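You operate a simulated robot arm through the tools that you are given. There is no shell and no other tool. Be economical: measure what you need, move in short steps, check, and stop when the job is done.

You are at the controls of a simulated robot arm. One attempt, no reset.

JOB
Take the green tag and put it on the white spacer on the top of the trim bench.

Only the result counts: the job must be done as asked and must still hold three seconds after the hand-in. Knocking over, shifting, dropping, spilling or breaking anything else fails it.

ROBOT AND FRAMES
A 7-joint arm with a two-finger parallel gripper, fixed in place. Base frame: the origin is at the foot of the arm, x ahead of it, y to its left, z up; the work surface is at about z = 0. Units: m, degrees, N and s.
With the tool pointing down near the work surface it reaches from about 0.22 to 0.58 m from the base axis. Its first joint turns from -66.0 to 66.0 degrees. Payload 2.5 kg.
Tool frame: the origin (TCP) lies between the finger pads and is the grasp point; the fingertips stand 0.023 m ahead of it; z points along the fingers, y is the line along which they close. Largest opening 0.094 m; finger width 0.038, thickness 0.01; the body of the gripper, 0.054 by 0.096 m, starts 0.039 m behind the TCP.
Orientation is that of the tool frame in the base frame, as a unit quaternion [x, y, z, w]. With the fingers straight down and closing along the base's y, the tool's x points along the base's -x, its y along +y and its z along -z.

CONTROLS
- The arm moves only by the tool servo_tool. Its argument "targets" is a list of rows, each a list of 7 numbers: the turn, a rotation vector about the tool's x, y, z in units of 180 degrees (1.0 is 180 degrees), then the shift along the tool's x, y, z in units of 500 mm (1.0 is 500 mm), then the gripper command, from -1 (shut) to 1 (fully open), values between in proportion. In form: [[ax, ay, az, dx, dy, dz, hand], ...]. A call has 1 to 10 rows; each row is the pose to reach, as a shift and turn from the pose commanded when the call began, along the tool's axes at that moment. A call with a number of a shift or a turn outside -1 to 1 is refused whole. A row lasts 0.2 s, in which the tool goes at most 0.05 m and 8.6 degrees; a call with a longer step from one row to the next is refused whole, and so is a gripper value outside its range. A pose out of reach is approached as far as the arm can. The call stops where the force on the tool passes 40 N (or 10 N more than at its start, if that is more) or the arm is blocked; 0.2 s more then pass. The fingers move at their own pace (about 0.108 m/s each) and stop on an object; they squeeze with about 35 N. The grip force told is the motor's: it shows also when the fingers shut on nothing. Time passes only in rows, and 0.2 s behind the last, so rows that repeat a pose let the fingers close. It gives the time, the measured TCP pose, the force on the tool (base axes), the opening and the grip force at its end, in the units of the frame above (readings bear some noise), and new pictures: "show" is both (left out), scene, wrist or none.
- Cameras (640 x 400 px; columns grow to the right, rows downward): "scene" is fixed at [0.1532, -0.4325, 0.5272]; the picture's right is [0.53, -0.85, 0.00], its down [-0.60, -0.38, -0.70] and it looks along [0.59, 0.38, -0.71] (base axes); focal length 363 px, centre (320, 200). "wrist" rides on the gripper at [0.086, 0.016, -0.075] in the tool frame; the picture's right is [-0.18, 0.98, 0.00], its down [-0.58, -0.11, -0.81] and it looks along [-0.79, -0.15, 0.59] (tool axes); focal length 243 px, centre (320, 200). There is no depth. A picture from a camera that has moved, and an enlarged one, comes with that camera's place and axes in the base frame and with its lens. The place of the scene camera against the robot may be out by one fixed shift of up to 0.025 m in any direction.
- zoom(camera, box): a new picture of the part [left, top, right, bottom] of that camera's present view, enlarged. No time passes.
- finish_job(): hands the job in; it is judged then, once.

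Work in short steps. Places have to be worked out from the pictures, the camera data and where the tool is seen: move nearer, look again, correct. Check each grasp and each placing, and mend what went wrong. You have 90 turns and 170 pictures in all, those below and enlarged ones among them. Open the gripper and draw the arm clear of the work before you hand the job in, unless the task says otherwise; then end with one line.

The tools are called after "Request:" as name(argument=value, ...) on one line, values as JSON. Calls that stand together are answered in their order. servo_tool: Moves the arm, as the interface text tells. Its arguments: {"type":"object","properties":{"targets":{"type":"array"},"show":{"type":"string","enum":["both","scene","wrist","none"]}},"required":["targets"]} The other tools are called the same way: zoom (camera, box) takes an enlarged picture of a part of a camera's view; finish_job () hands the job in.

At the start:

```text
t: 0.0
tool_pos: [0.2326, -0.1523, 0.2283]
orientation: [0.0, 1.0, 0.0, 0.0]
ft_force: [-0.4, -0.4, -0.3]
width: 0.0941
finger_force: 0.0
```

scene: 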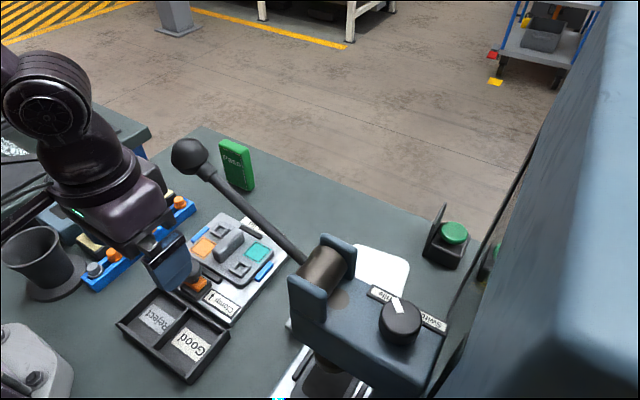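
wrist: 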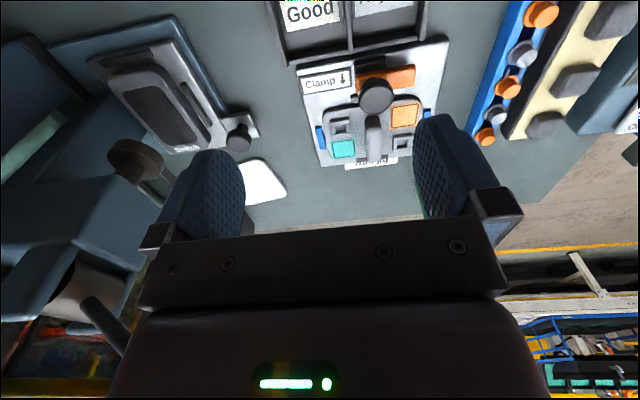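

I'll look closely at the scene first to identify the green tag and the white spacer.

Request:
zoom(camera="scene", box=[100, 120, 300, 245])

Request:
zoom(camera="scene", box=[100, 220, 300, 400])

Request:
zoom(camera="scene", box=[260, 180, 500, 400])

Request:
zoom(camera="wrist", box=[240, 0, 480, 180])

```text
3.20 times, centred on (200, 182) of scene
camera zoom: at [0.1532, -0.4325, 0.5272], right [0.53, -0.85, 0.0], down [-0.6, -0.38, -0.7], along [0.59, 0.38, -0.71], focal length 1161 px, centre (704, 256)
```

zoom: 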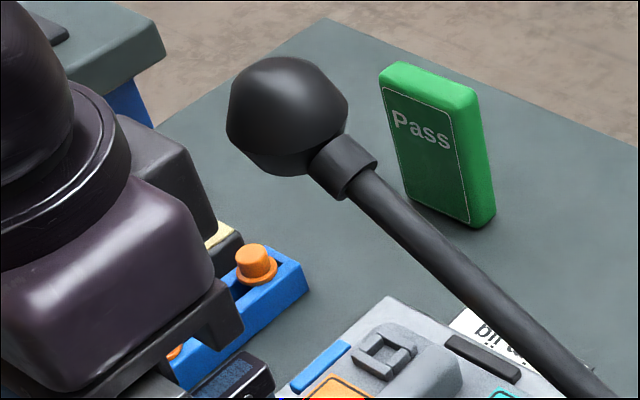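

```text
2.22 times, centred on (200, 310) of scene
camera zoom: at [0.1532, -0.4325, 0.5272], right [0.53, -0.85, 0.0], down [-0.6, -0.38, -0.7], along [0.59, 0.38, -0.71], focal length 806 px, centre (587, -44)
```

zoom: 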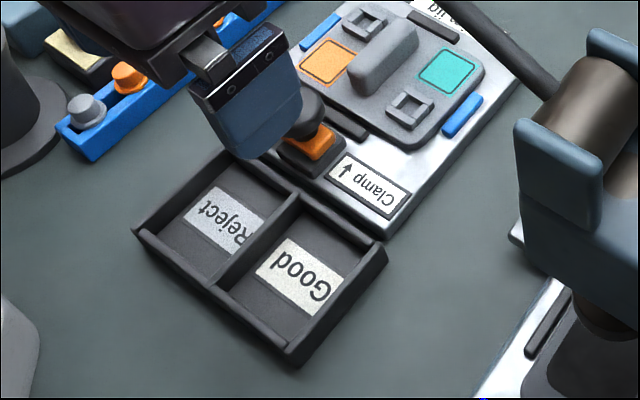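

```text
1.82 times, centred on (380, 290) of scene
camera zoom: at [0.1532, -0.4325, 0.5272], right [0.53, -0.85, 0.0], down [-0.6, -0.38, -0.7], along [0.59, 0.38, -0.71], focal length 660 px, centre (211, 36)
```

zoom: 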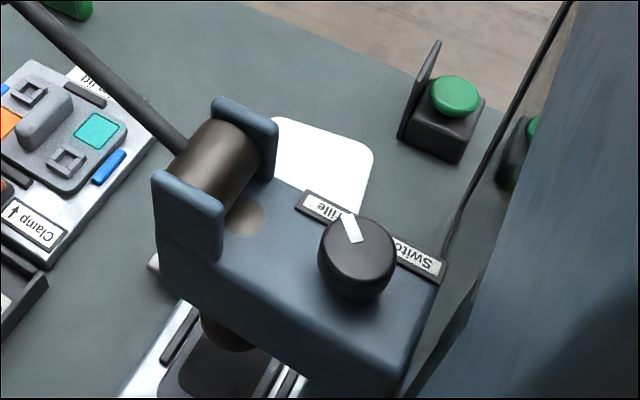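

```text
2.22 times, centred on (360, 90) of wrist
camera zoom: at [0.1471, -0.1357, 0.302], right [0.18, 0.98, 0.0], down [0.58, -0.11, 0.81], along [0.79, -0.15, -0.59], focal length 539 px, centre (231, 444)
```

zoom: 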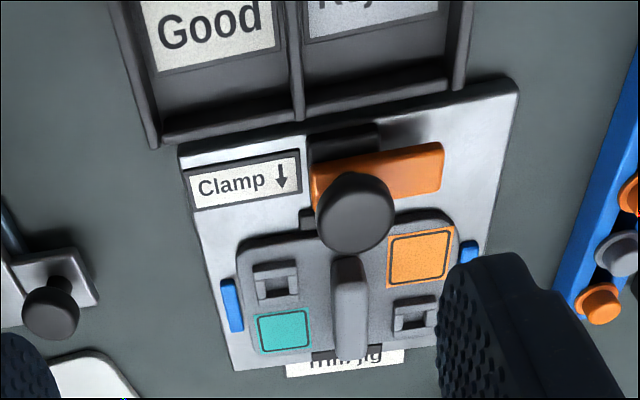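

The green tag is the "Pass" block standing at about (0.545, 0.02). The white spacer seems to be the rounded plate near (0.48, -0.32), behind the press. The lever ball is close in front of the gripper, so I shift left (+y) first, then look.

Request:
servo_tool(targets=[[0, 0, 0, 0, 0.08, 0, 1], [0, 0, 0, 0, 0.16, 0, 1], [0, 0, 0, 0, 0.24, 0, 1], [0, 0, 0, 0, 0.32, 0, 1], [0, 0, 0, 0, 0.35, -0.06, 1], [0, 0, 0, 0, 0.35, -0.12, 1]])

```text
t: 1.4
tool_pos: [0.2333, 0.0229, 0.2859]
orientation: [-0.001, 1.0, 0.0, -0.001]
ft_force: [-0.4, -0.4, 0.3]
width: 0.0941
finger_force: 0.1
camera wrist: at [0.1477, 0.04, 0.3596], right [0.18, 0.98, 0.0], down [0.58, -0.11, 0.81], along [0.79, -0.15, -0.59], focal length 243 px, centre (320, 200)
```

scene: 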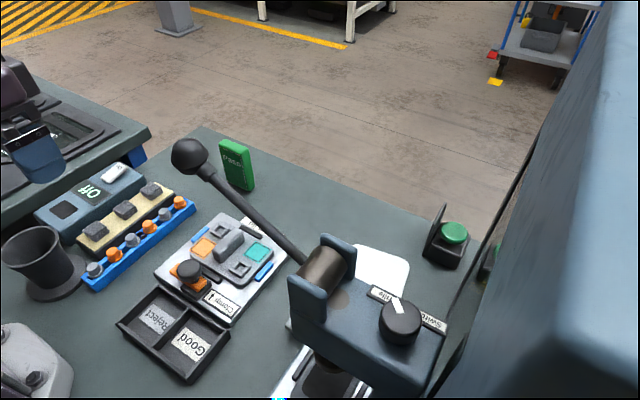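
wrist: 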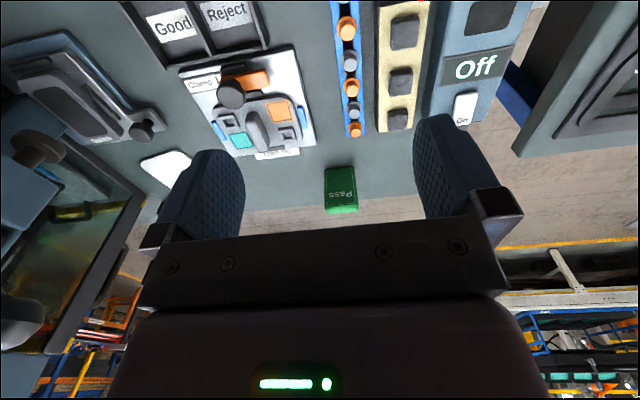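

The tag is confirmed from the wrist at around (0.545, 0.02), and the lever ball works out near (0.295, -0.205, 0.33), on the direct line to the spacer. I move forward and yaw right to see the spacer and its surroundings.

Request:
servo_tool(targets=[[0, 0, 0.04, -0.062, -0.013, -0.01, 1], [0, 0, 0.08, -0.124, -0.026, -0.02, 1], [0, 0, 0.12, -0.186, -0.04, -0.03, 1], [0, 0, 0.16, -0.248, -0.053, -0.04, 1], [0, 0, 0.2, -0.31, -0.067, -0.05, 1], [0, 0, 0.24, -0.374, -0.08, -0.06, 1]])

```text
t: 2.8
tool_pos: [0.4198, -0.017, 0.3186]
orientation: [0.369, 0.93, 0.0, 0.0]
ft_force: [-0.2, -0.1, 0.4]
width: 0.0937
finger_force: 0.0
camera wrist: at [0.3694, 0.0543, 0.3936], right [0.81, 0.59, 0.0], down [0.35, -0.48, 0.81], along [0.47, -0.65, -0.59], focal length 243 px, centre (320, 200)
```

scene: 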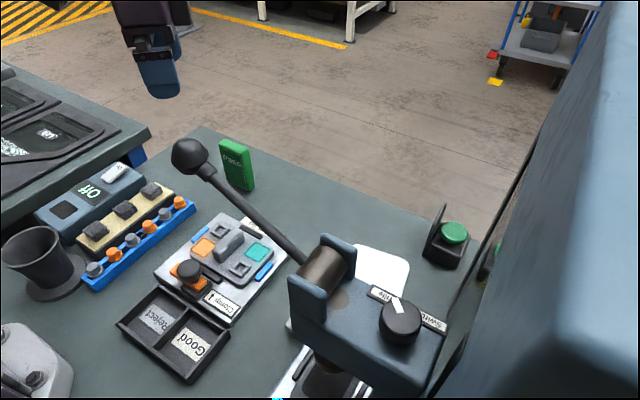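
wrist: 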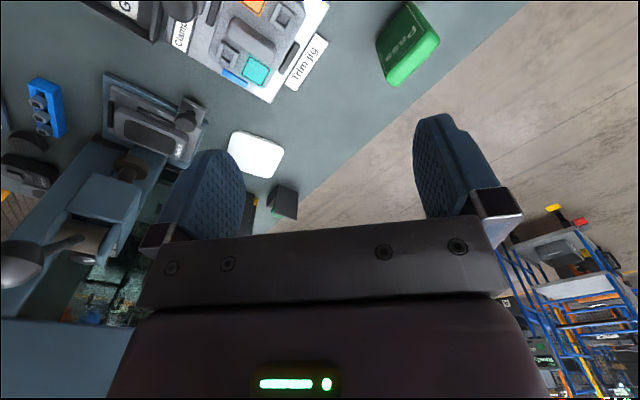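

The white plate is now fully visible; I zoom in on it and the tag.

Request:
zoom(camera="wrist", box=[80, 60, 320, 240])

Request:
zoom(camera="wrist", box=[340, 0, 480, 100])

```text
2.22 times, centred on (200, 150) of wrist
camera zoom: at [0.3694, 0.0543, 0.3936], right [0.81, 0.59, 0.0], down [0.35, -0.48, 0.81], along [0.47, -0.65, -0.59], focal length 539 px, centre (587, 311)
```

zoom: 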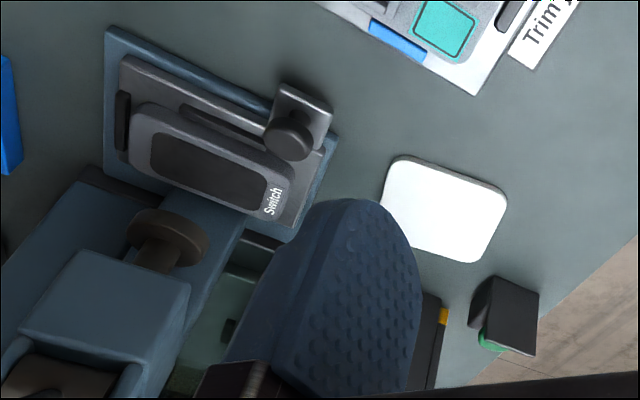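

```text
4.00 times, centred on (410, 50) of wrist
camera zoom: at [0.3694, 0.0543, 0.3936], right [0.81, 0.59, 0.0], down [0.35, -0.48, 0.81], along [0.47, -0.65, -0.59], focal length 970 px, centre (-40, 800)
```

zoom: 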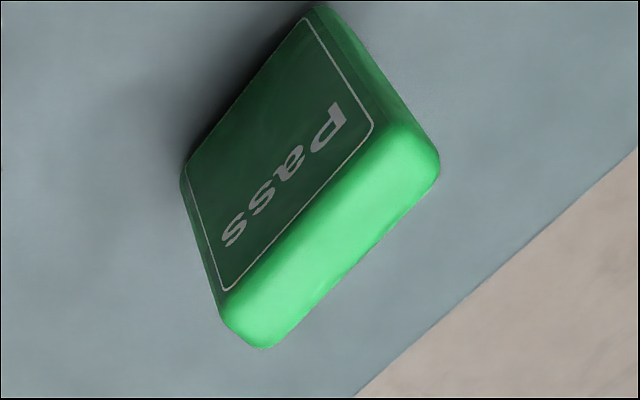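

The spacer spans about x 0.41–0.53, y -0.27–-0.385. The tag is about 0.025 × 0.062 × 0.09, centred near (0.534, 0.011). Since the lever lies in the way of a straight-down approach, I'll grip the tag by its faces with the hand tilted 45° in the y-z plane, from the +y side. I start by yawing to 90° above and to the left of the tag.

Request:
servo_tool(targets=[[0, 0, 0.0433, 0.011, 0.04, 0.013, 1], [0, 0, 0.0866, 0.021, 0.08, 0.026, 1], [0, 0, 0.13, 0.032, 0.121, 0.04, 1], [0, 0, 0.1731, 0.043, 0.16, 0.053, 1], [0, 0, 0.2164, 0.053, 0.2, 0.066, 1], [0, 0, 0.2597, 0.064, 0.242, 0.08, 1]], show="wrist")

```text
t: 4.2
tool_pos: [0.4786, 0.0914, 0.2785]
orientation: [0.708, 0.706, 0.0, 0.0]
ft_force: [0.0, -0.1, 0.3]
width: 0.094
finger_force: 0.1
camera wrist: at [0.497, 0.1785, 0.3527], right [0.98, -0.19, 0.0], down [-0.11, -0.58, 0.81], along [-0.15, -0.79, -0.59], focal length 243 px, centre (320, 200)
```

wrist: 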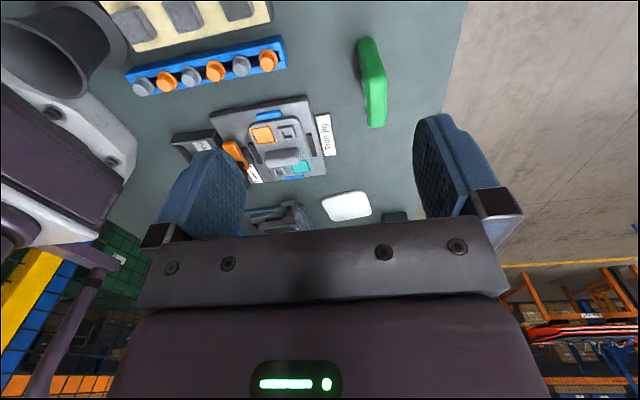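

Yaw is at 90°. Next I tilt the hand 45° about its closing axis while moving toward the pre-grasp.

Request:
servo_tool(targets=[[0, -0.042, 0, 0.008, 0.012, 0.01, 1], [0, -0.084, 0, 0.016, 0.024, 0.02, 1], [0, -0.125, 0, 0.024, 0.036, 0.03, 1], [0, -0.167, 0, 0.032, 0.048, 0.04, 1], [0, -0.209, 0, 0.04, 0.06, 0.05, 1], [0, -0.25, 0, 0.048, 0.072, 0.06, 1]])

```text
t: 5.6
tool_pos: [0.5152, 0.1179, 0.2468]
orientation: [0.653, 0.653, -0.271, 0.271]
ft_force: [1.2, -0.5, -0.4]
width: 0.0939
finger_force: 0.1
camera wrist: at [0.5323, 0.2312, 0.2385], right [0.98, -0.13, 0.13], down [-0.11, 0.16, 0.98], along [-0.15, -0.98, 0.14], focal length 243 px, centre (320, 200)
```

scene: 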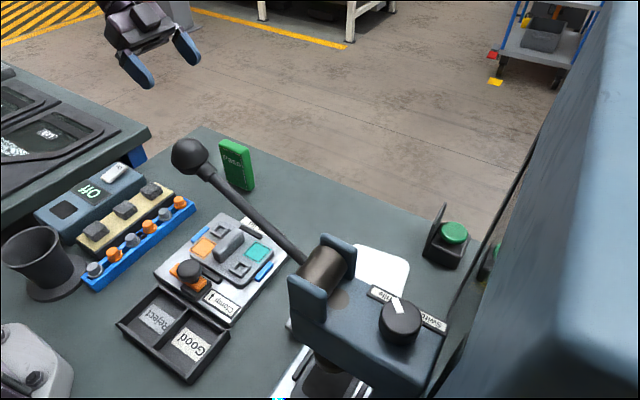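
wrist: 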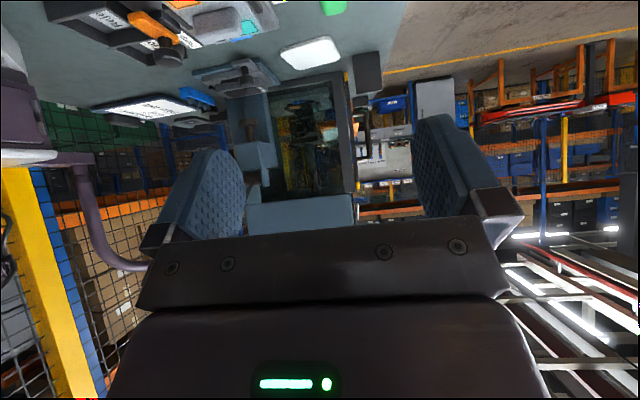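

The tilt is reached with clear air around the arm. I descend to a pre-grasp about 0.1 m back from the tag along the approach axis.

Request:
servo_tool(targets=[[0, 0, 0, 0.03, 0.01, 0.046, 1], [0, 0, 0, 0.06, 0.019, 0.093, 1], [0, 0, 0, 0.09, 0.029, 0.139, 1], [0, 0, 0, 0.12, 0.038, 0.185, 1]])

```text
t: 6.6
tool_pos: [0.5325, 0.0951, 0.1402]
orientation: [0.653, 0.653, -0.271, 0.27]
ft_force: [0.6, -0.2, 0.1]
width: 0.0942
finger_force: 0.0
camera wrist: at [0.5498, 0.2094, 0.1321], right [0.98, -0.13, 0.13], down [-0.11, 0.16, 0.98], along [-0.15, -0.98, 0.14], focal length 243 px, centre (320, 200)
```

scene: 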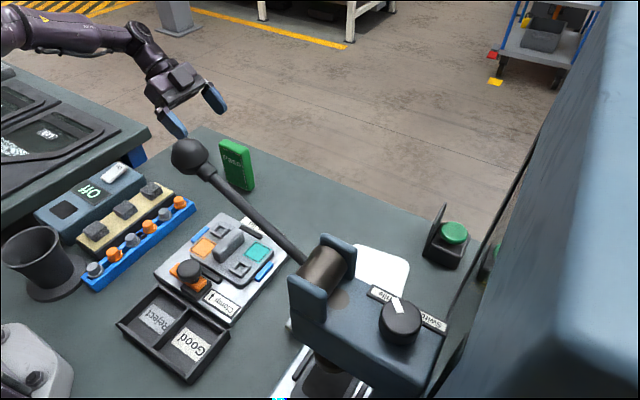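
wrist: 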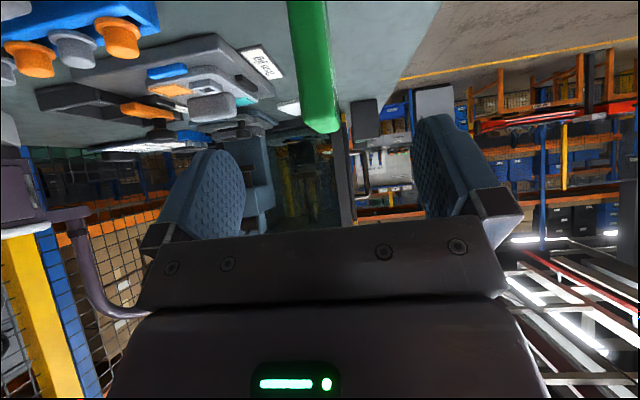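

The tag appears between the fingers; I zoom in to measure its edges against the pads.

Request:
zoom(camera="wrist", box=[240, 0, 400, 150])

Request:
zoom(camera="scene", box=[130, 50, 290, 200])

```text
2.67 times, centred on (320, 75) of wrist
camera zoom: at [0.5498, 0.2094, 0.1321], right [0.98, -0.13, 0.13], down [-0.11, 0.16, 0.98], along [-0.15, -0.98, 0.14], focal length 647 px, centre (320, 533)
```

zoom: 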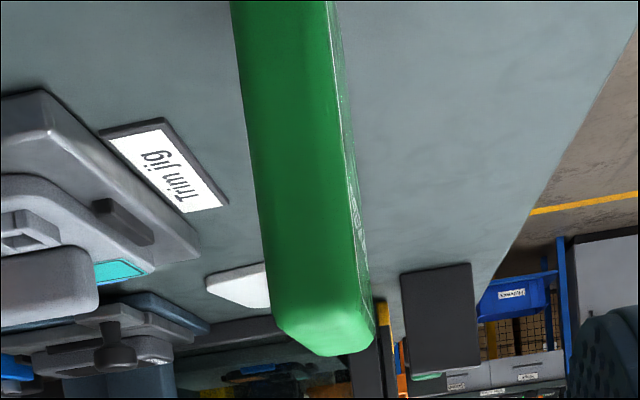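

```text
2.67 times, centred on (210, 125) of scene
camera zoom: at [0.1532, -0.4325, 0.5272], right [0.53, -0.85, 0.0], down [-0.6, -0.38, -0.7], along [0.59, 0.38, -0.71], focal length 967 px, centre (613, 400)
```

zoom: 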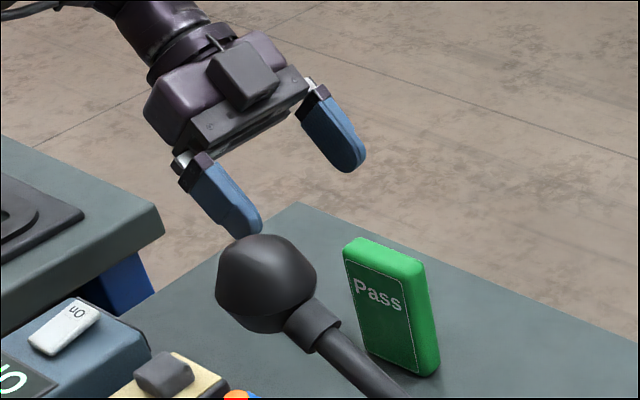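

The tag reads x 0.520–0.541, y about -0.018–0.043, top z ≈ 0.10. I slide in along the approach axis to a TCP of (0.530, 0.0255, 0.078), fingers still open.

Request:
servo_tool(targets=[[0, 0, 0, -0.0026, -0.001, 0.0466, 1], [0, 0, 0, -0.005, -0.002, 0.0932, 1], [0, 0, 0, -0.008, -0.004, 0.14, 1], [0, 0, 0, -0.0105, -0.005, 0.1864, 1]])

```text
t: 7.6
tool_pos: [0.5305, 0.0234, 0.078]
orientation: [0.653, 0.653, -0.27, 0.271]
ft_force: [-0.9, 0.3, 0.0]
width: 0.0941
finger_force: 0.0
camera wrist: at [0.5488, 0.1384, 0.0689], right [0.98, -0.13, 0.13], down [-0.11, 0.16, 0.98], along [-0.15, -0.98, 0.14], focal length 243 px, centre (320, 200)
```

scene: 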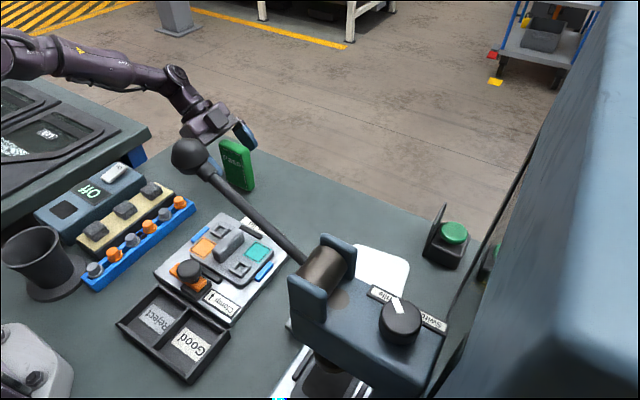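
wrist: 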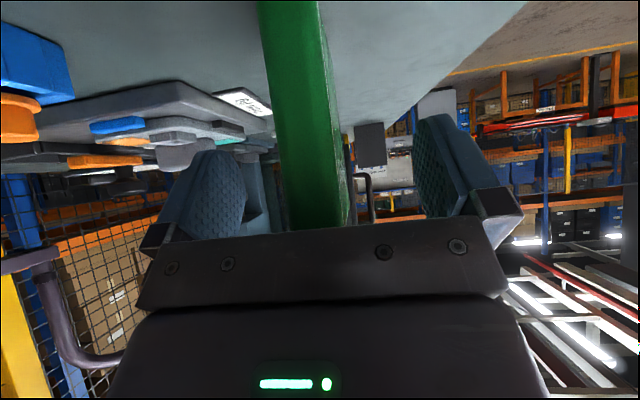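

The tag sits between the pads, nearly centred. I close the gripper in place.

Request:
servo_tool(targets=[[0, 0, 0, 0, 0, 0, 0], [0, 0, 0, 0, 0, 0, -0.6], [0, 0, 0, 0, 0, 0, -1], [0, 0, 0, 0, 0, 0, -1], [0, 0, 0, 0, 0, 0, -1]])

```text
t: 8.8
tool_pos: [0.5319, 0.0253, 0.0782]
orientation: [0.652, 0.654, -0.27, 0.271]
ft_force: [0.3, 0.1, 0.1]
width: 0.0238
finger_force: 35.2
camera wrist: at [0.5487, 0.1387, 0.069], right [0.98, -0.13, 0.13], down [-0.11, 0.16, 0.98], along [-0.15, -0.98, 0.14], focal length 243 px, centre (320, 200)
```

scene: 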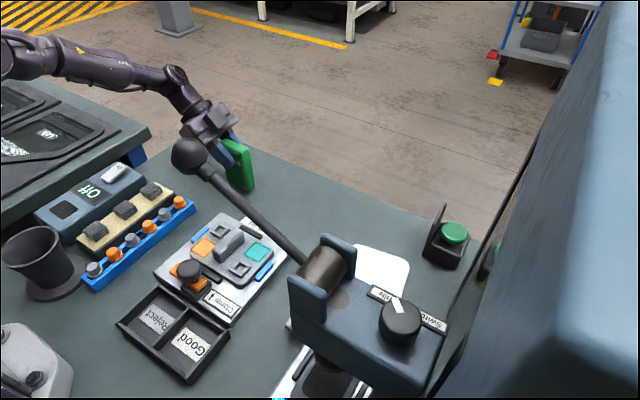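
wrist: 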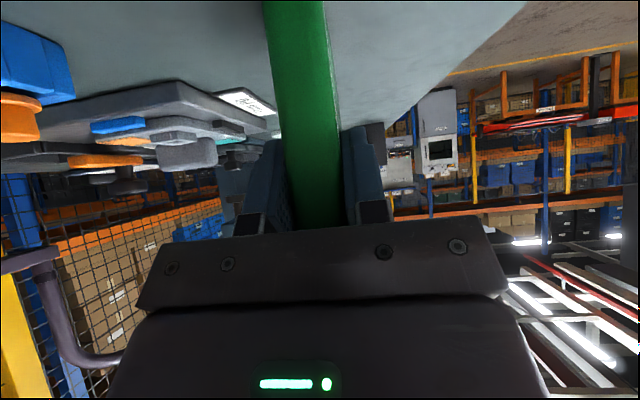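

Firm grip at a width of 23.8 mm. I lift straight up about 0.09 m.

Request:
servo_tool(targets=[[0, 0, 0, -0.03, 0, -0.03, -1], [0, 0, 0, -0.06, 0, -0.06, -1], [0, 0, 0, -0.095, 0, -0.095, -1], [0, 0, 0, -0.128, 0, -0.128, -1]])

```text
t: 9.8
tool_pos: [0.5296, 0.0234, 0.1681]
orientation: [0.653, 0.654, -0.27, 0.271]
ft_force: [-0.5, -0.1, -0.5]
width: 0.0237
finger_force: 34.4
camera wrist: at [0.5474, 0.1381, 0.1594], right [0.98, -0.13, 0.13], down [-0.11, 0.16, 0.98], along [-0.15, -0.98, 0.14], focal length 243 px, centre (320, 200)
```

scene: 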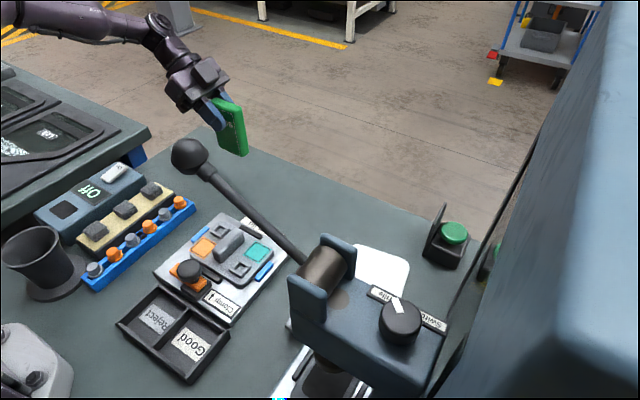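
wrist: 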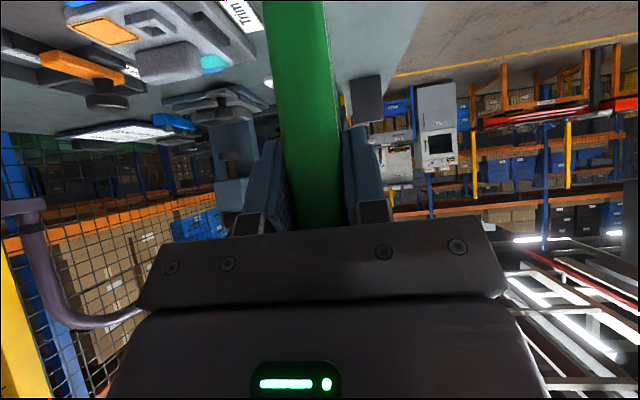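

The tag is held clear. I translate halfway toward the spacer (-y 0.15) and check the forearm's clearance to the lever.

Request:
servo_tool(targets=[[0, 0, 0, -0.042, -0.008, 0.042, -1], [0, 0, 0, -0.085, -0.016, 0.085, -1], [0, 0, 0, -0.127, -0.024, 0.127, -1], [0, 0, 0, -0.17, -0.032, 0.17, -1], [0, 0, 0, -0.212, -0.04, 0.212, -1]])

```text
t: 11.0
tool_pos: [0.5112, -0.1267, 0.1687]
orientation: [0.653, 0.654, -0.271, 0.271]
ft_force: [0.7, -1.3, -2.2]
width: 0.024
finger_force: 35.6
camera wrist: at [0.5281, -0.0126, 0.1599], right [0.98, -0.13, 0.13], down [-0.11, 0.16, 0.98], along [-0.15, -0.98, 0.14], focal length 243 px, centre (320, 200)
```

scene: 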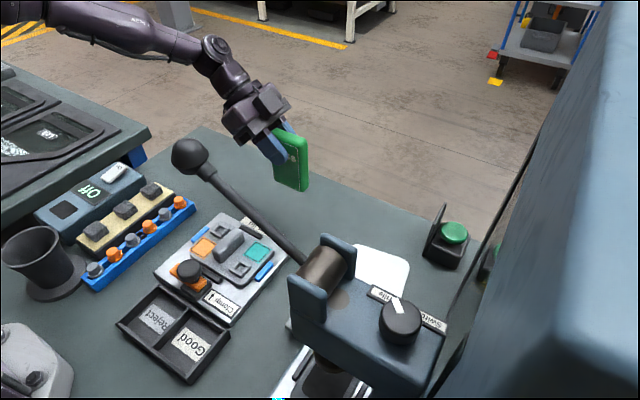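
wrist: 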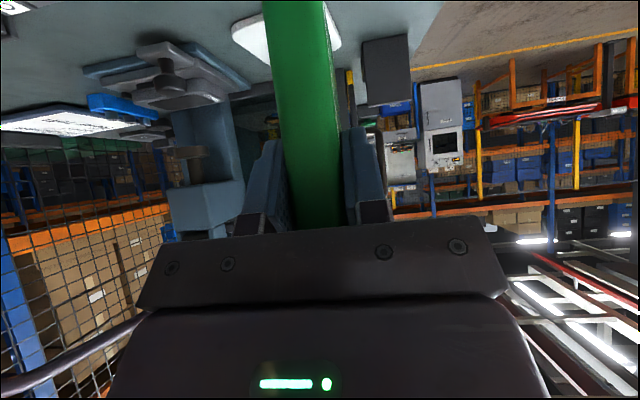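

The forearm passes high (about z 0.38) and well left of the lever ball. I continue another 0.13 m in -y.

Request:
servo_tool(targets=[[0, 0, 0, -0.037, -0.01, 0.037, -1], [0, 0, 0, -0.074, -0.02, 0.074, -1], [0, 0, 0, -0.11, -0.03, 0.11, -1], [0, 0, 0, -0.147, -0.04, 0.147, -1], [0, 0, 0, -0.184, -0.05, 0.184, -1]])

```text
t: 12.2
tool_pos: [0.4872, -0.2565, 0.1673]
orientation: [0.653, 0.653, -0.27, 0.27]
ft_force: [0.0, 0.8, -0.6]
width: 0.0236
finger_force: 34.4
camera wrist: at [0.5034, -0.142, 0.1594], right [0.98, -0.13, 0.13], down [-0.11, 0.16, 0.98], along [-0.15, -0.98, 0.14], focal length 243 px, centre (320, 200)
```

scene: 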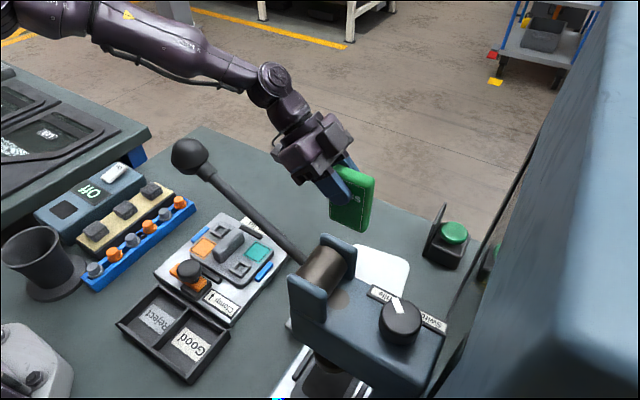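
wrist: 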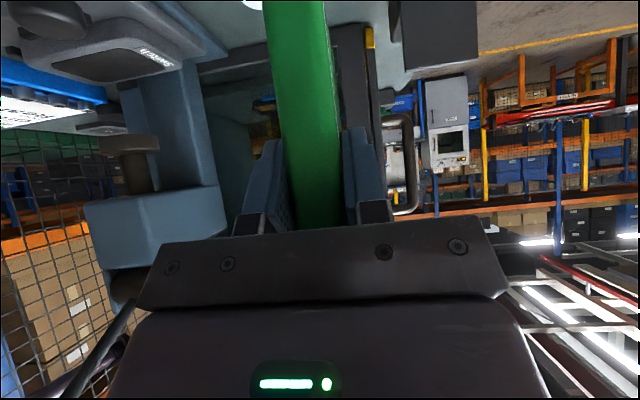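

Clear so far: the press head edge is near x ≈ 0.39. I move over the spacer to TCP (0.480, -0.313) and come down to z ≈ 0.137.

Request:
servo_tool(targets=[[0, 0, 0, -0.02, -0.005, 0.03, -1], [0, 0, 0, -0.04, -0.01, 0.06, -1], [0, 0, 0, -0.04, -0.014, 0.09, -1], [0, 0, 0, -0.0375, -0.014, 0.1223, -1]])

Request:
zoom(camera="scene", box=[260, 130, 460, 290])

Request:
zoom(camera="wrist", box=[180, 0, 440, 160])

```text
t: 13.2
tool_pos: [0.4794, -0.3116, 0.1367]
orientation: [0.653, 0.653, -0.271, 0.27]
ft_force: [-0.3, 0.6, -1.3]
width: 0.0237
finger_force: 35.1
camera wrist: at [0.4966, -0.198, 0.1291], right [0.98, -0.13, 0.13], down [-0.11, 0.16, 0.98], along [-0.15, -0.98, 0.14], focal length 243 px, centre (320, 200)
```

scene: 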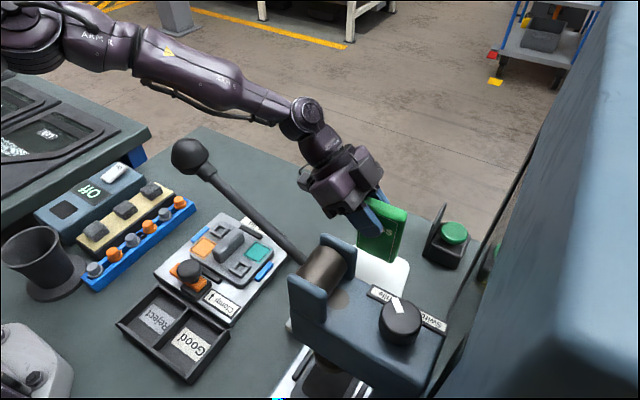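
wrist: 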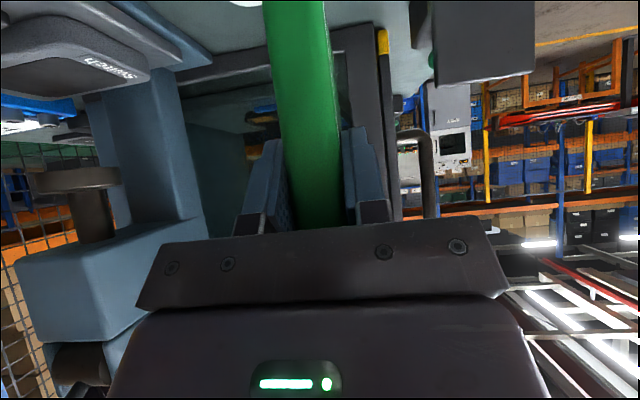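

```text
2.50 times, centred on (360, 210) of scene
camera zoom: at [0.1533, -0.4325, 0.5272], right [0.53, -0.85, 0.0], down [-0.6, -0.38, -0.7], along [0.59, 0.38, -0.71], focal length 907 px, centre (220, 175)
```

zoom: 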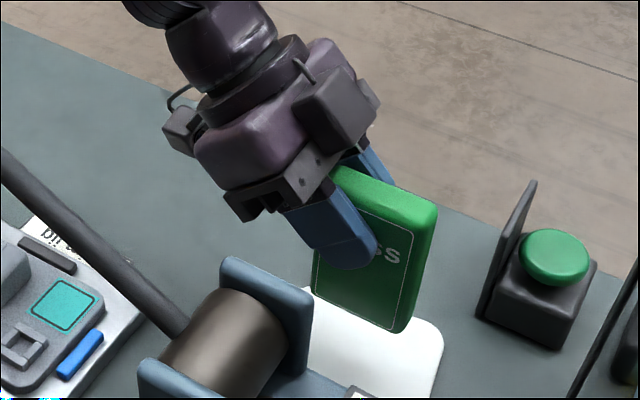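

```text
2.46 times, centred on (310, 80) of wrist
camera zoom: at [0.4966, -0.198, 0.1291], right [0.98, -0.13, 0.13], down [-0.11, 0.16, 0.98], along [-0.15, -0.98, 0.14], focal length 597 px, centre (345, 495)
```

zoom: 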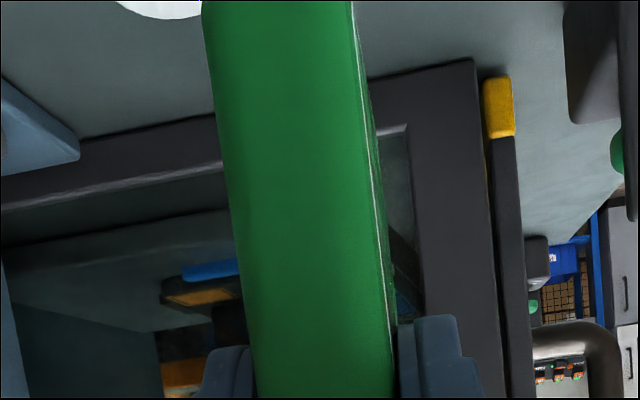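

The tag hangs above the spacer as planned. I lower straight down to TCP z ≈ 0.092, just above expected contact.

Request:
servo_tool(targets=[[0, 0, 0, 0.021, 0, 0.021, -1], [0, 0, 0, 0.042, 0, 0.042, -1], [0, 0, 0, 0.063, 0, 0.063, -1]])

Request:
zoom(camera="scene", box=[280, 150, 440, 290])

```text
t: 14.0
tool_pos: [0.4793, -0.3126, 0.0937]
orientation: [0.653, 0.654, -0.27, 0.271]
ft_force: [-0.2, -0.3, -1.2]
width: 0.0236
finger_force: 35.2
camera wrist: at [0.4969, -0.1981, 0.0846], right [0.98, -0.13, 0.13], down [-0.11, 0.16, 0.98], along [-0.15, -0.98, 0.14], focal length 243 px, centre (320, 200)
```

scene: 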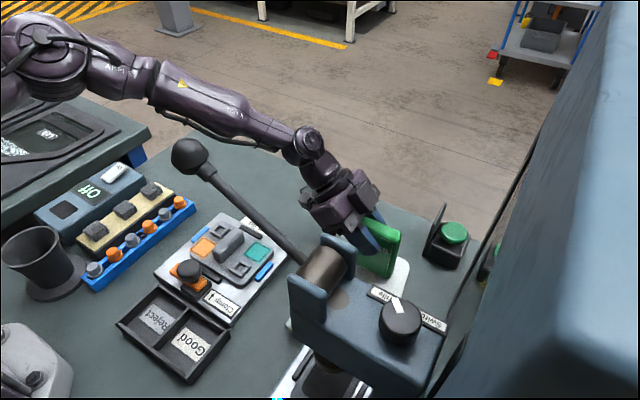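
wrist: 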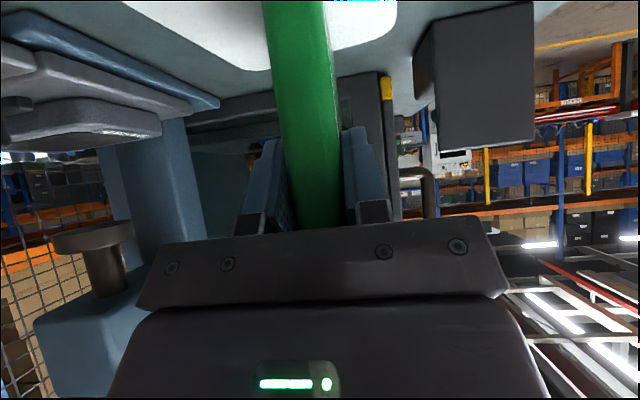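

```text
2.86 times, centred on (360, 220) of scene
camera zoom: at [0.1533, -0.4325, 0.5272], right [0.53, -0.85, 0.0], down [-0.6, -0.38, -0.7], along [0.59, 0.38, -0.71], focal length 1036 px, centre (206, 143)
```

zoom: 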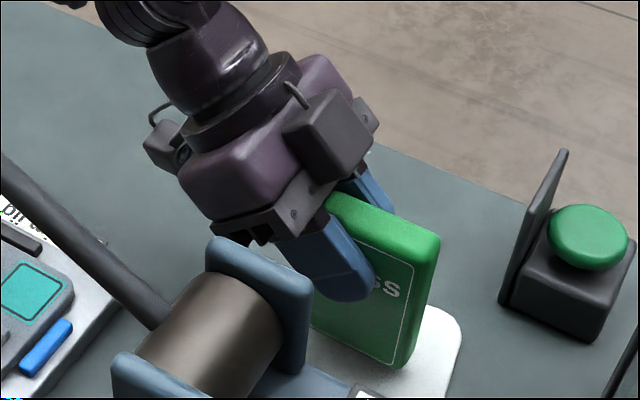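

The tag is above the middle of the plate. I lower in 2–3 mm steps to feel for contact.

Request:
servo_tool(targets=[[0, 0, 0, 0.003, 0, 0.003, -1], [0, 0, 0, 0.006, 0, 0.006, -1], [0, 0, 0, 0.0085, 0, 0.0085, -1]])

Request:
zoom(camera="wrist", box=[200, 0, 440, 150])

```text
t: 14.8
tool_pos: [0.4793, -0.3118, 0.0869]
orientation: [0.653, 0.653, -0.271, 0.271]
ft_force: [0.3, 0.2, -1.2]
width: 0.0238
finger_force: 35.7
camera wrist: at [0.497, -0.1982, 0.0789], right [0.98, -0.13, 0.13], down [-0.11, 0.16, 0.98], along [-0.15, -0.98, 0.14], focal length 243 px, centre (320, 200)
```

scene: 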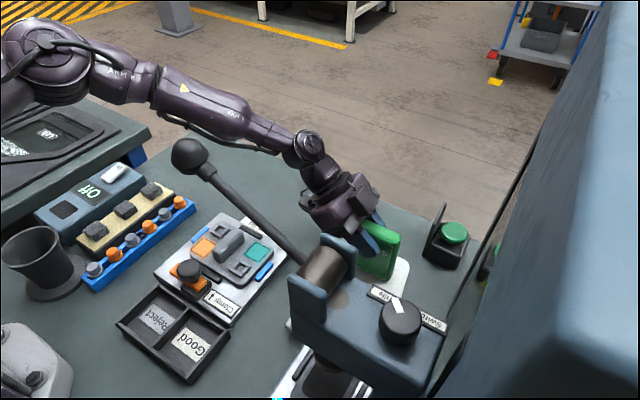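
wrist: 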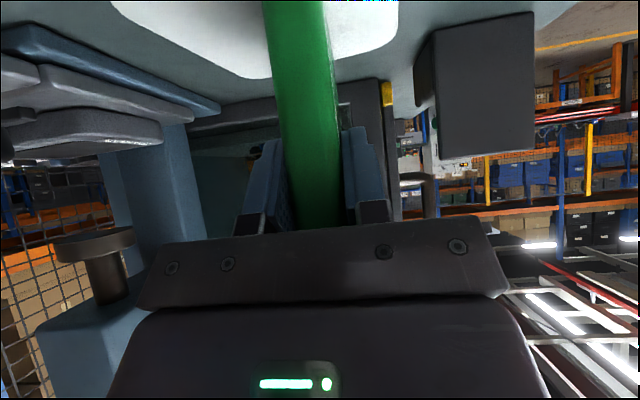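

```text
2.67 times, centred on (320, 75) of wrist
camera zoom: at [0.497, -0.1982, 0.0789], right [0.98, -0.13, 0.13], down [-0.11, 0.16, 0.98], along [-0.15, -0.98, 0.14], focal length 647 px, centre (320, 533)
```

zoom: 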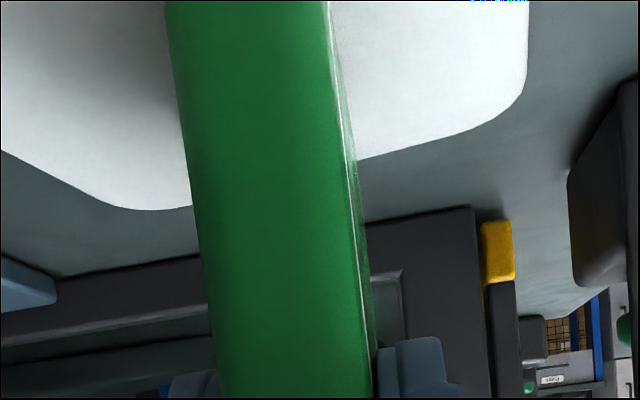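

No contact yet at z 0.087. I continue down in 1.5 mm steps.

Request:
servo_tool(targets=[[0, 0, 0, 0.002, 0, 0.002, -1], [0, 0, 0, 0.004, 0, 0.004, -1]], show="none")

```text
t: 15.4
tool_pos: [0.4798, -0.3128, 0.0858]
orientation: [0.652, 0.654, -0.271, 0.273]
ft_force: [-3.3, 3.8, 15.5]
width: 0.0237
finger_force: 34.9
```

Contact: 15 N upward, so the tag is seated on the spacer. I ease the load by about 1 mm, then open slowly.

Request:
servo_tool(targets=[[0, 0, 0, -0.0014, 0, -0.0014, -1], [0, 0, 0, -0.0014, 0, -0.0014, -1]], show="none")

```text
t: 16.0
tool_pos: [0.4802, -0.313, 0.0864]
orientation: [0.653, 0.653, -0.27, 0.271]
ft_force: [3.0, -3.9, 10.2]
width: 0.0235
finger_force: 35.0
```

A light 10 N load remains. I open the fingers to about 60 mm without moving.

Request:
servo_tool(targets=[[0, 0, 0, -0.0014, 0, -0.0014, -0.35], [0, 0, 0, -0.0014, 0, -0.0014, 0], [0, 0, 0, -0.0014, 0, -0.0014, 0.3], [0, 0, 0, -0.0014, 0, -0.0014, 0.3]])

Request:
zoom(camera="scene", box=[280, 150, 440, 290])

```text
t: 17.0
tool_pos: [0.4795, -0.3117, 0.0868]
orientation: [0.653, 0.654, -0.271, 0.271]
ft_force: [-0.5, 0.3, 0.2]
width: 0.0612
finger_force: 0.0
camera wrist: at [0.4967, -0.1976, 0.0784], right [0.98, -0.13, 0.13], down [-0.11, 0.16, 0.98], along [-0.15, -0.98, 0.14], focal length 243 px, centre (320, 200)
```

scene: 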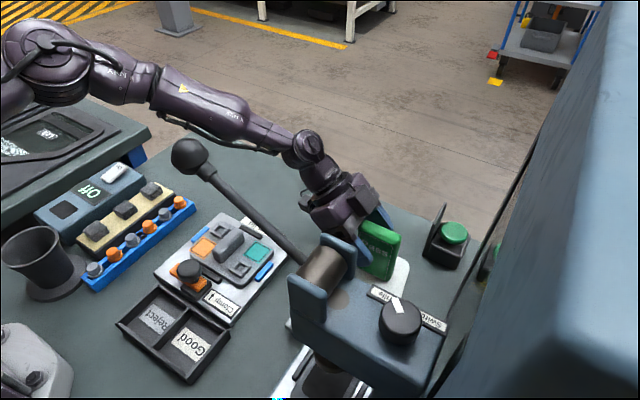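
wrist: 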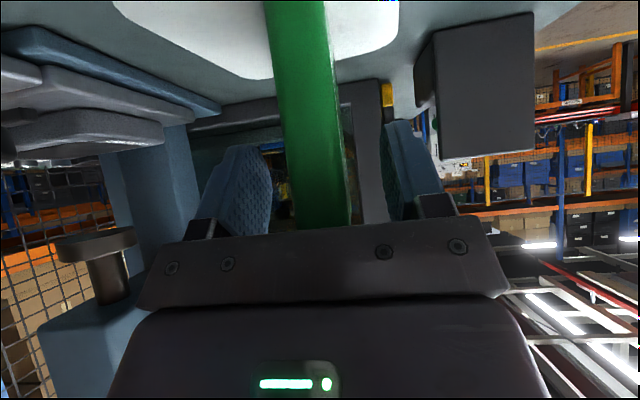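

```text
2.86 times, centred on (360, 220) of scene
camera zoom: at [0.1532, -0.4325, 0.5272], right [0.53, -0.85, 0.0], down [-0.6, -0.38, -0.7], along [0.59, 0.38, -0.71], focal length 1036 px, centre (206, 143)
```

zoom: 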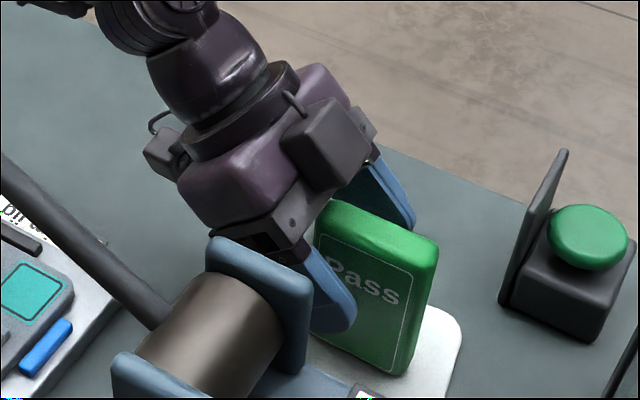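

The tag is free and upright. I back off straight along the approach axis, up and to +y.

Request:
servo_tool(targets=[[0, 0, 0, 0, 0, -0.03, 0.3], [0, 0, 0, 0, 0, -0.07, 0.3], [0, 0, 0, 0, 0, -0.12, 0.3], [0, 0, 0, 0, 0, -0.18, 0.3], [0, 0, 0, 0, 0, -0.24, 0.3], [0, 0, 0, 0, 0, -0.3, 0.3]])

Request:
zoom(camera="scene", box=[280, 150, 440, 290])

Request:
zoom(camera="wrist", box=[200, 0, 440, 150])

```text
t: 18.4
tool_pos: [0.4808, -0.2067, 0.1915]
orientation: [0.654, 0.653, -0.271, 0.27]
ft_force: [-0.4, -0.1, 0.2]
width: 0.0611
finger_force: 0.1
camera wrist: at [0.4972, -0.0931, 0.1835], right [0.98, -0.13, 0.13], down [-0.11, 0.16, 0.98], along [-0.15, -0.98, 0.14], focal length 243 px, centre (320, 200)
```

scene: 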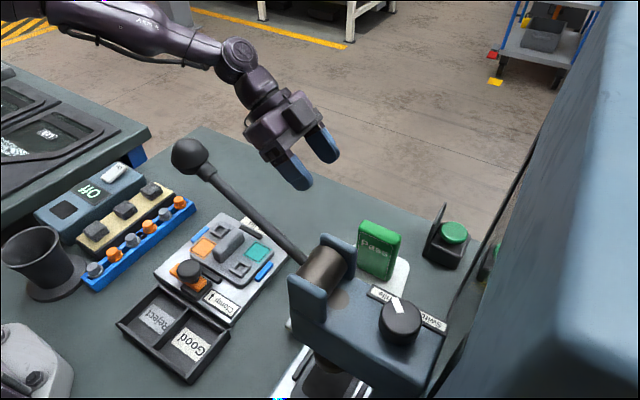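
wrist: 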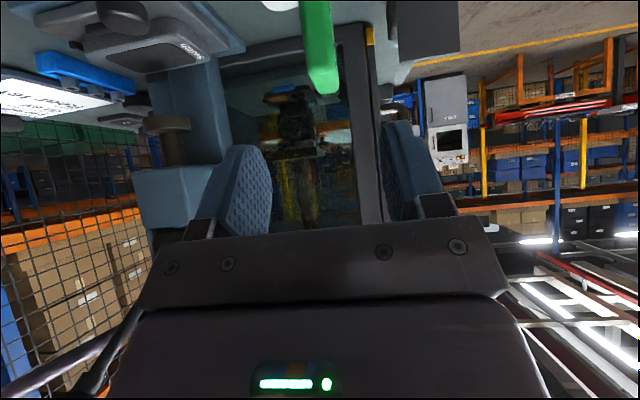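

```text
2.86 times, centred on (360, 220) of scene
camera zoom: at [0.1532, -0.4325, 0.5272], right [0.53, -0.85, 0.0], down [-0.6, -0.38, -0.7], along [0.59, 0.38, -0.71], focal length 1036 px, centre (206, 143)
```

zoom: 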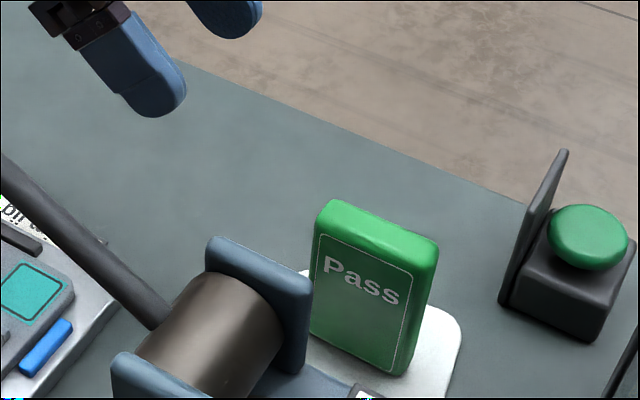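

```text
2.67 times, centred on (320, 75) of wrist
camera zoom: at [0.4972, -0.0931, 0.1835], right [0.98, -0.13, 0.13], down [-0.11, 0.16, 0.98], along [-0.15, -0.98, 0.14], focal length 647 px, centre (320, 533)
```

zoom: 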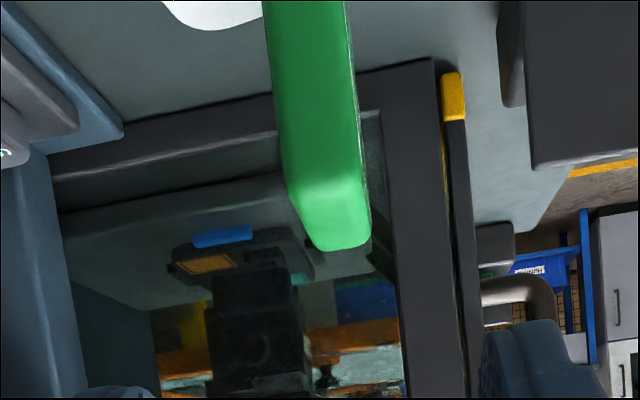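

The tag stands upright on its own. I draw further clear (+y 0.15) and level the hand for a final look at the tag's base on the plate.

Request:
servo_tool(targets=[[0, 0, 0, 0.042, 0, -0.042, 1], [0, 0, 0, 0.085, 0, -0.085, 1], [0, 0.04, 0, 0.127, 0, -0.127, 1], [0, 0.08, 0, 0.17, 0, -0.17, 1], [0, 0.12, 0, 0.212, 0, -0.212, 1], [0, 0.16, 0, 0.212, 0, -0.212, 1], [0, 0.2, 0, 0.212, 0, -0.212, 1]])

Request:
zoom(camera="wrist", box=[240, 100, 440, 240])

```text
t: 20.0
tool_pos: [0.4776, -0.0569, 0.1921]
orientation: [0.704, 0.706, -0.056, 0.054]
ft_force: [-0.1, 0.2, 0.0]
width: 0.094
finger_force: 0.2
camera wrist: at [0.4961, 0.0404, 0.2526], right [0.98, -0.18, 0.03], down [-0.11, -0.45, 0.89], along [-0.15, -0.87, -0.46], focal length 243 px, centre (320, 200)
```

scene: 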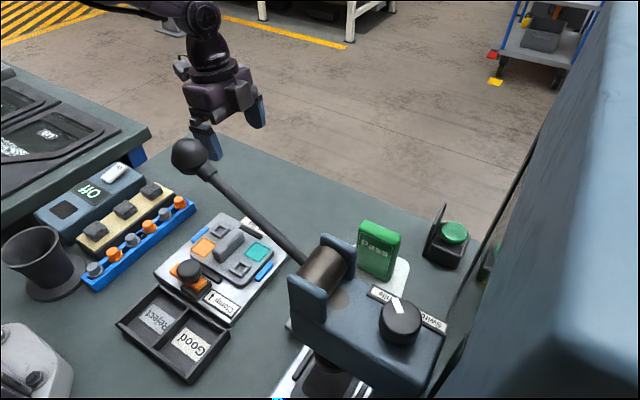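
wrist: 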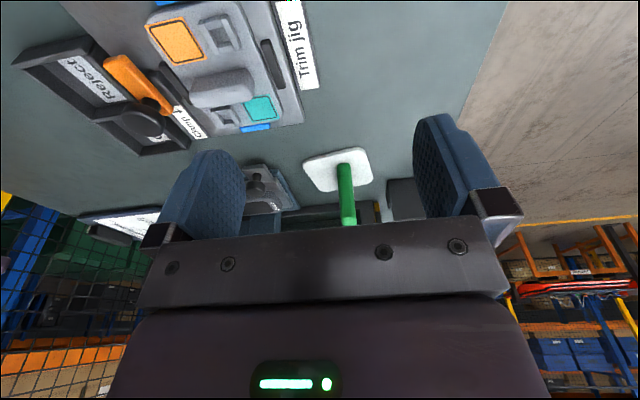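

```text
2.86 times, centred on (340, 170) of wrist
camera zoom: at [0.4961, 0.0404, 0.2526], right [0.98, -0.18, 0.03], down [-0.11, -0.45, 0.89], along [-0.15, -0.87, -0.46], focal length 693 px, centre (263, 286)
```

zoom: 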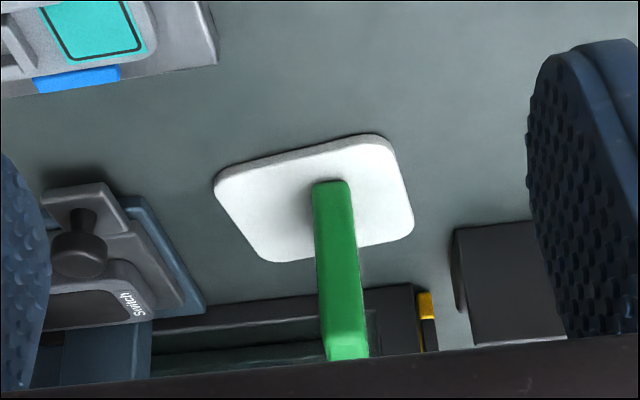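

The tag stands well inside the spacer's outline, the gripper is open and clear, and nothing else has moved. Handing in.

Request:
finish_job()

```text
The job is handed in.
```

The green "Pass" tag is standing upright on the white spacer, the gripper is open and clear, and I saw nothing else moved; the job is handed in.
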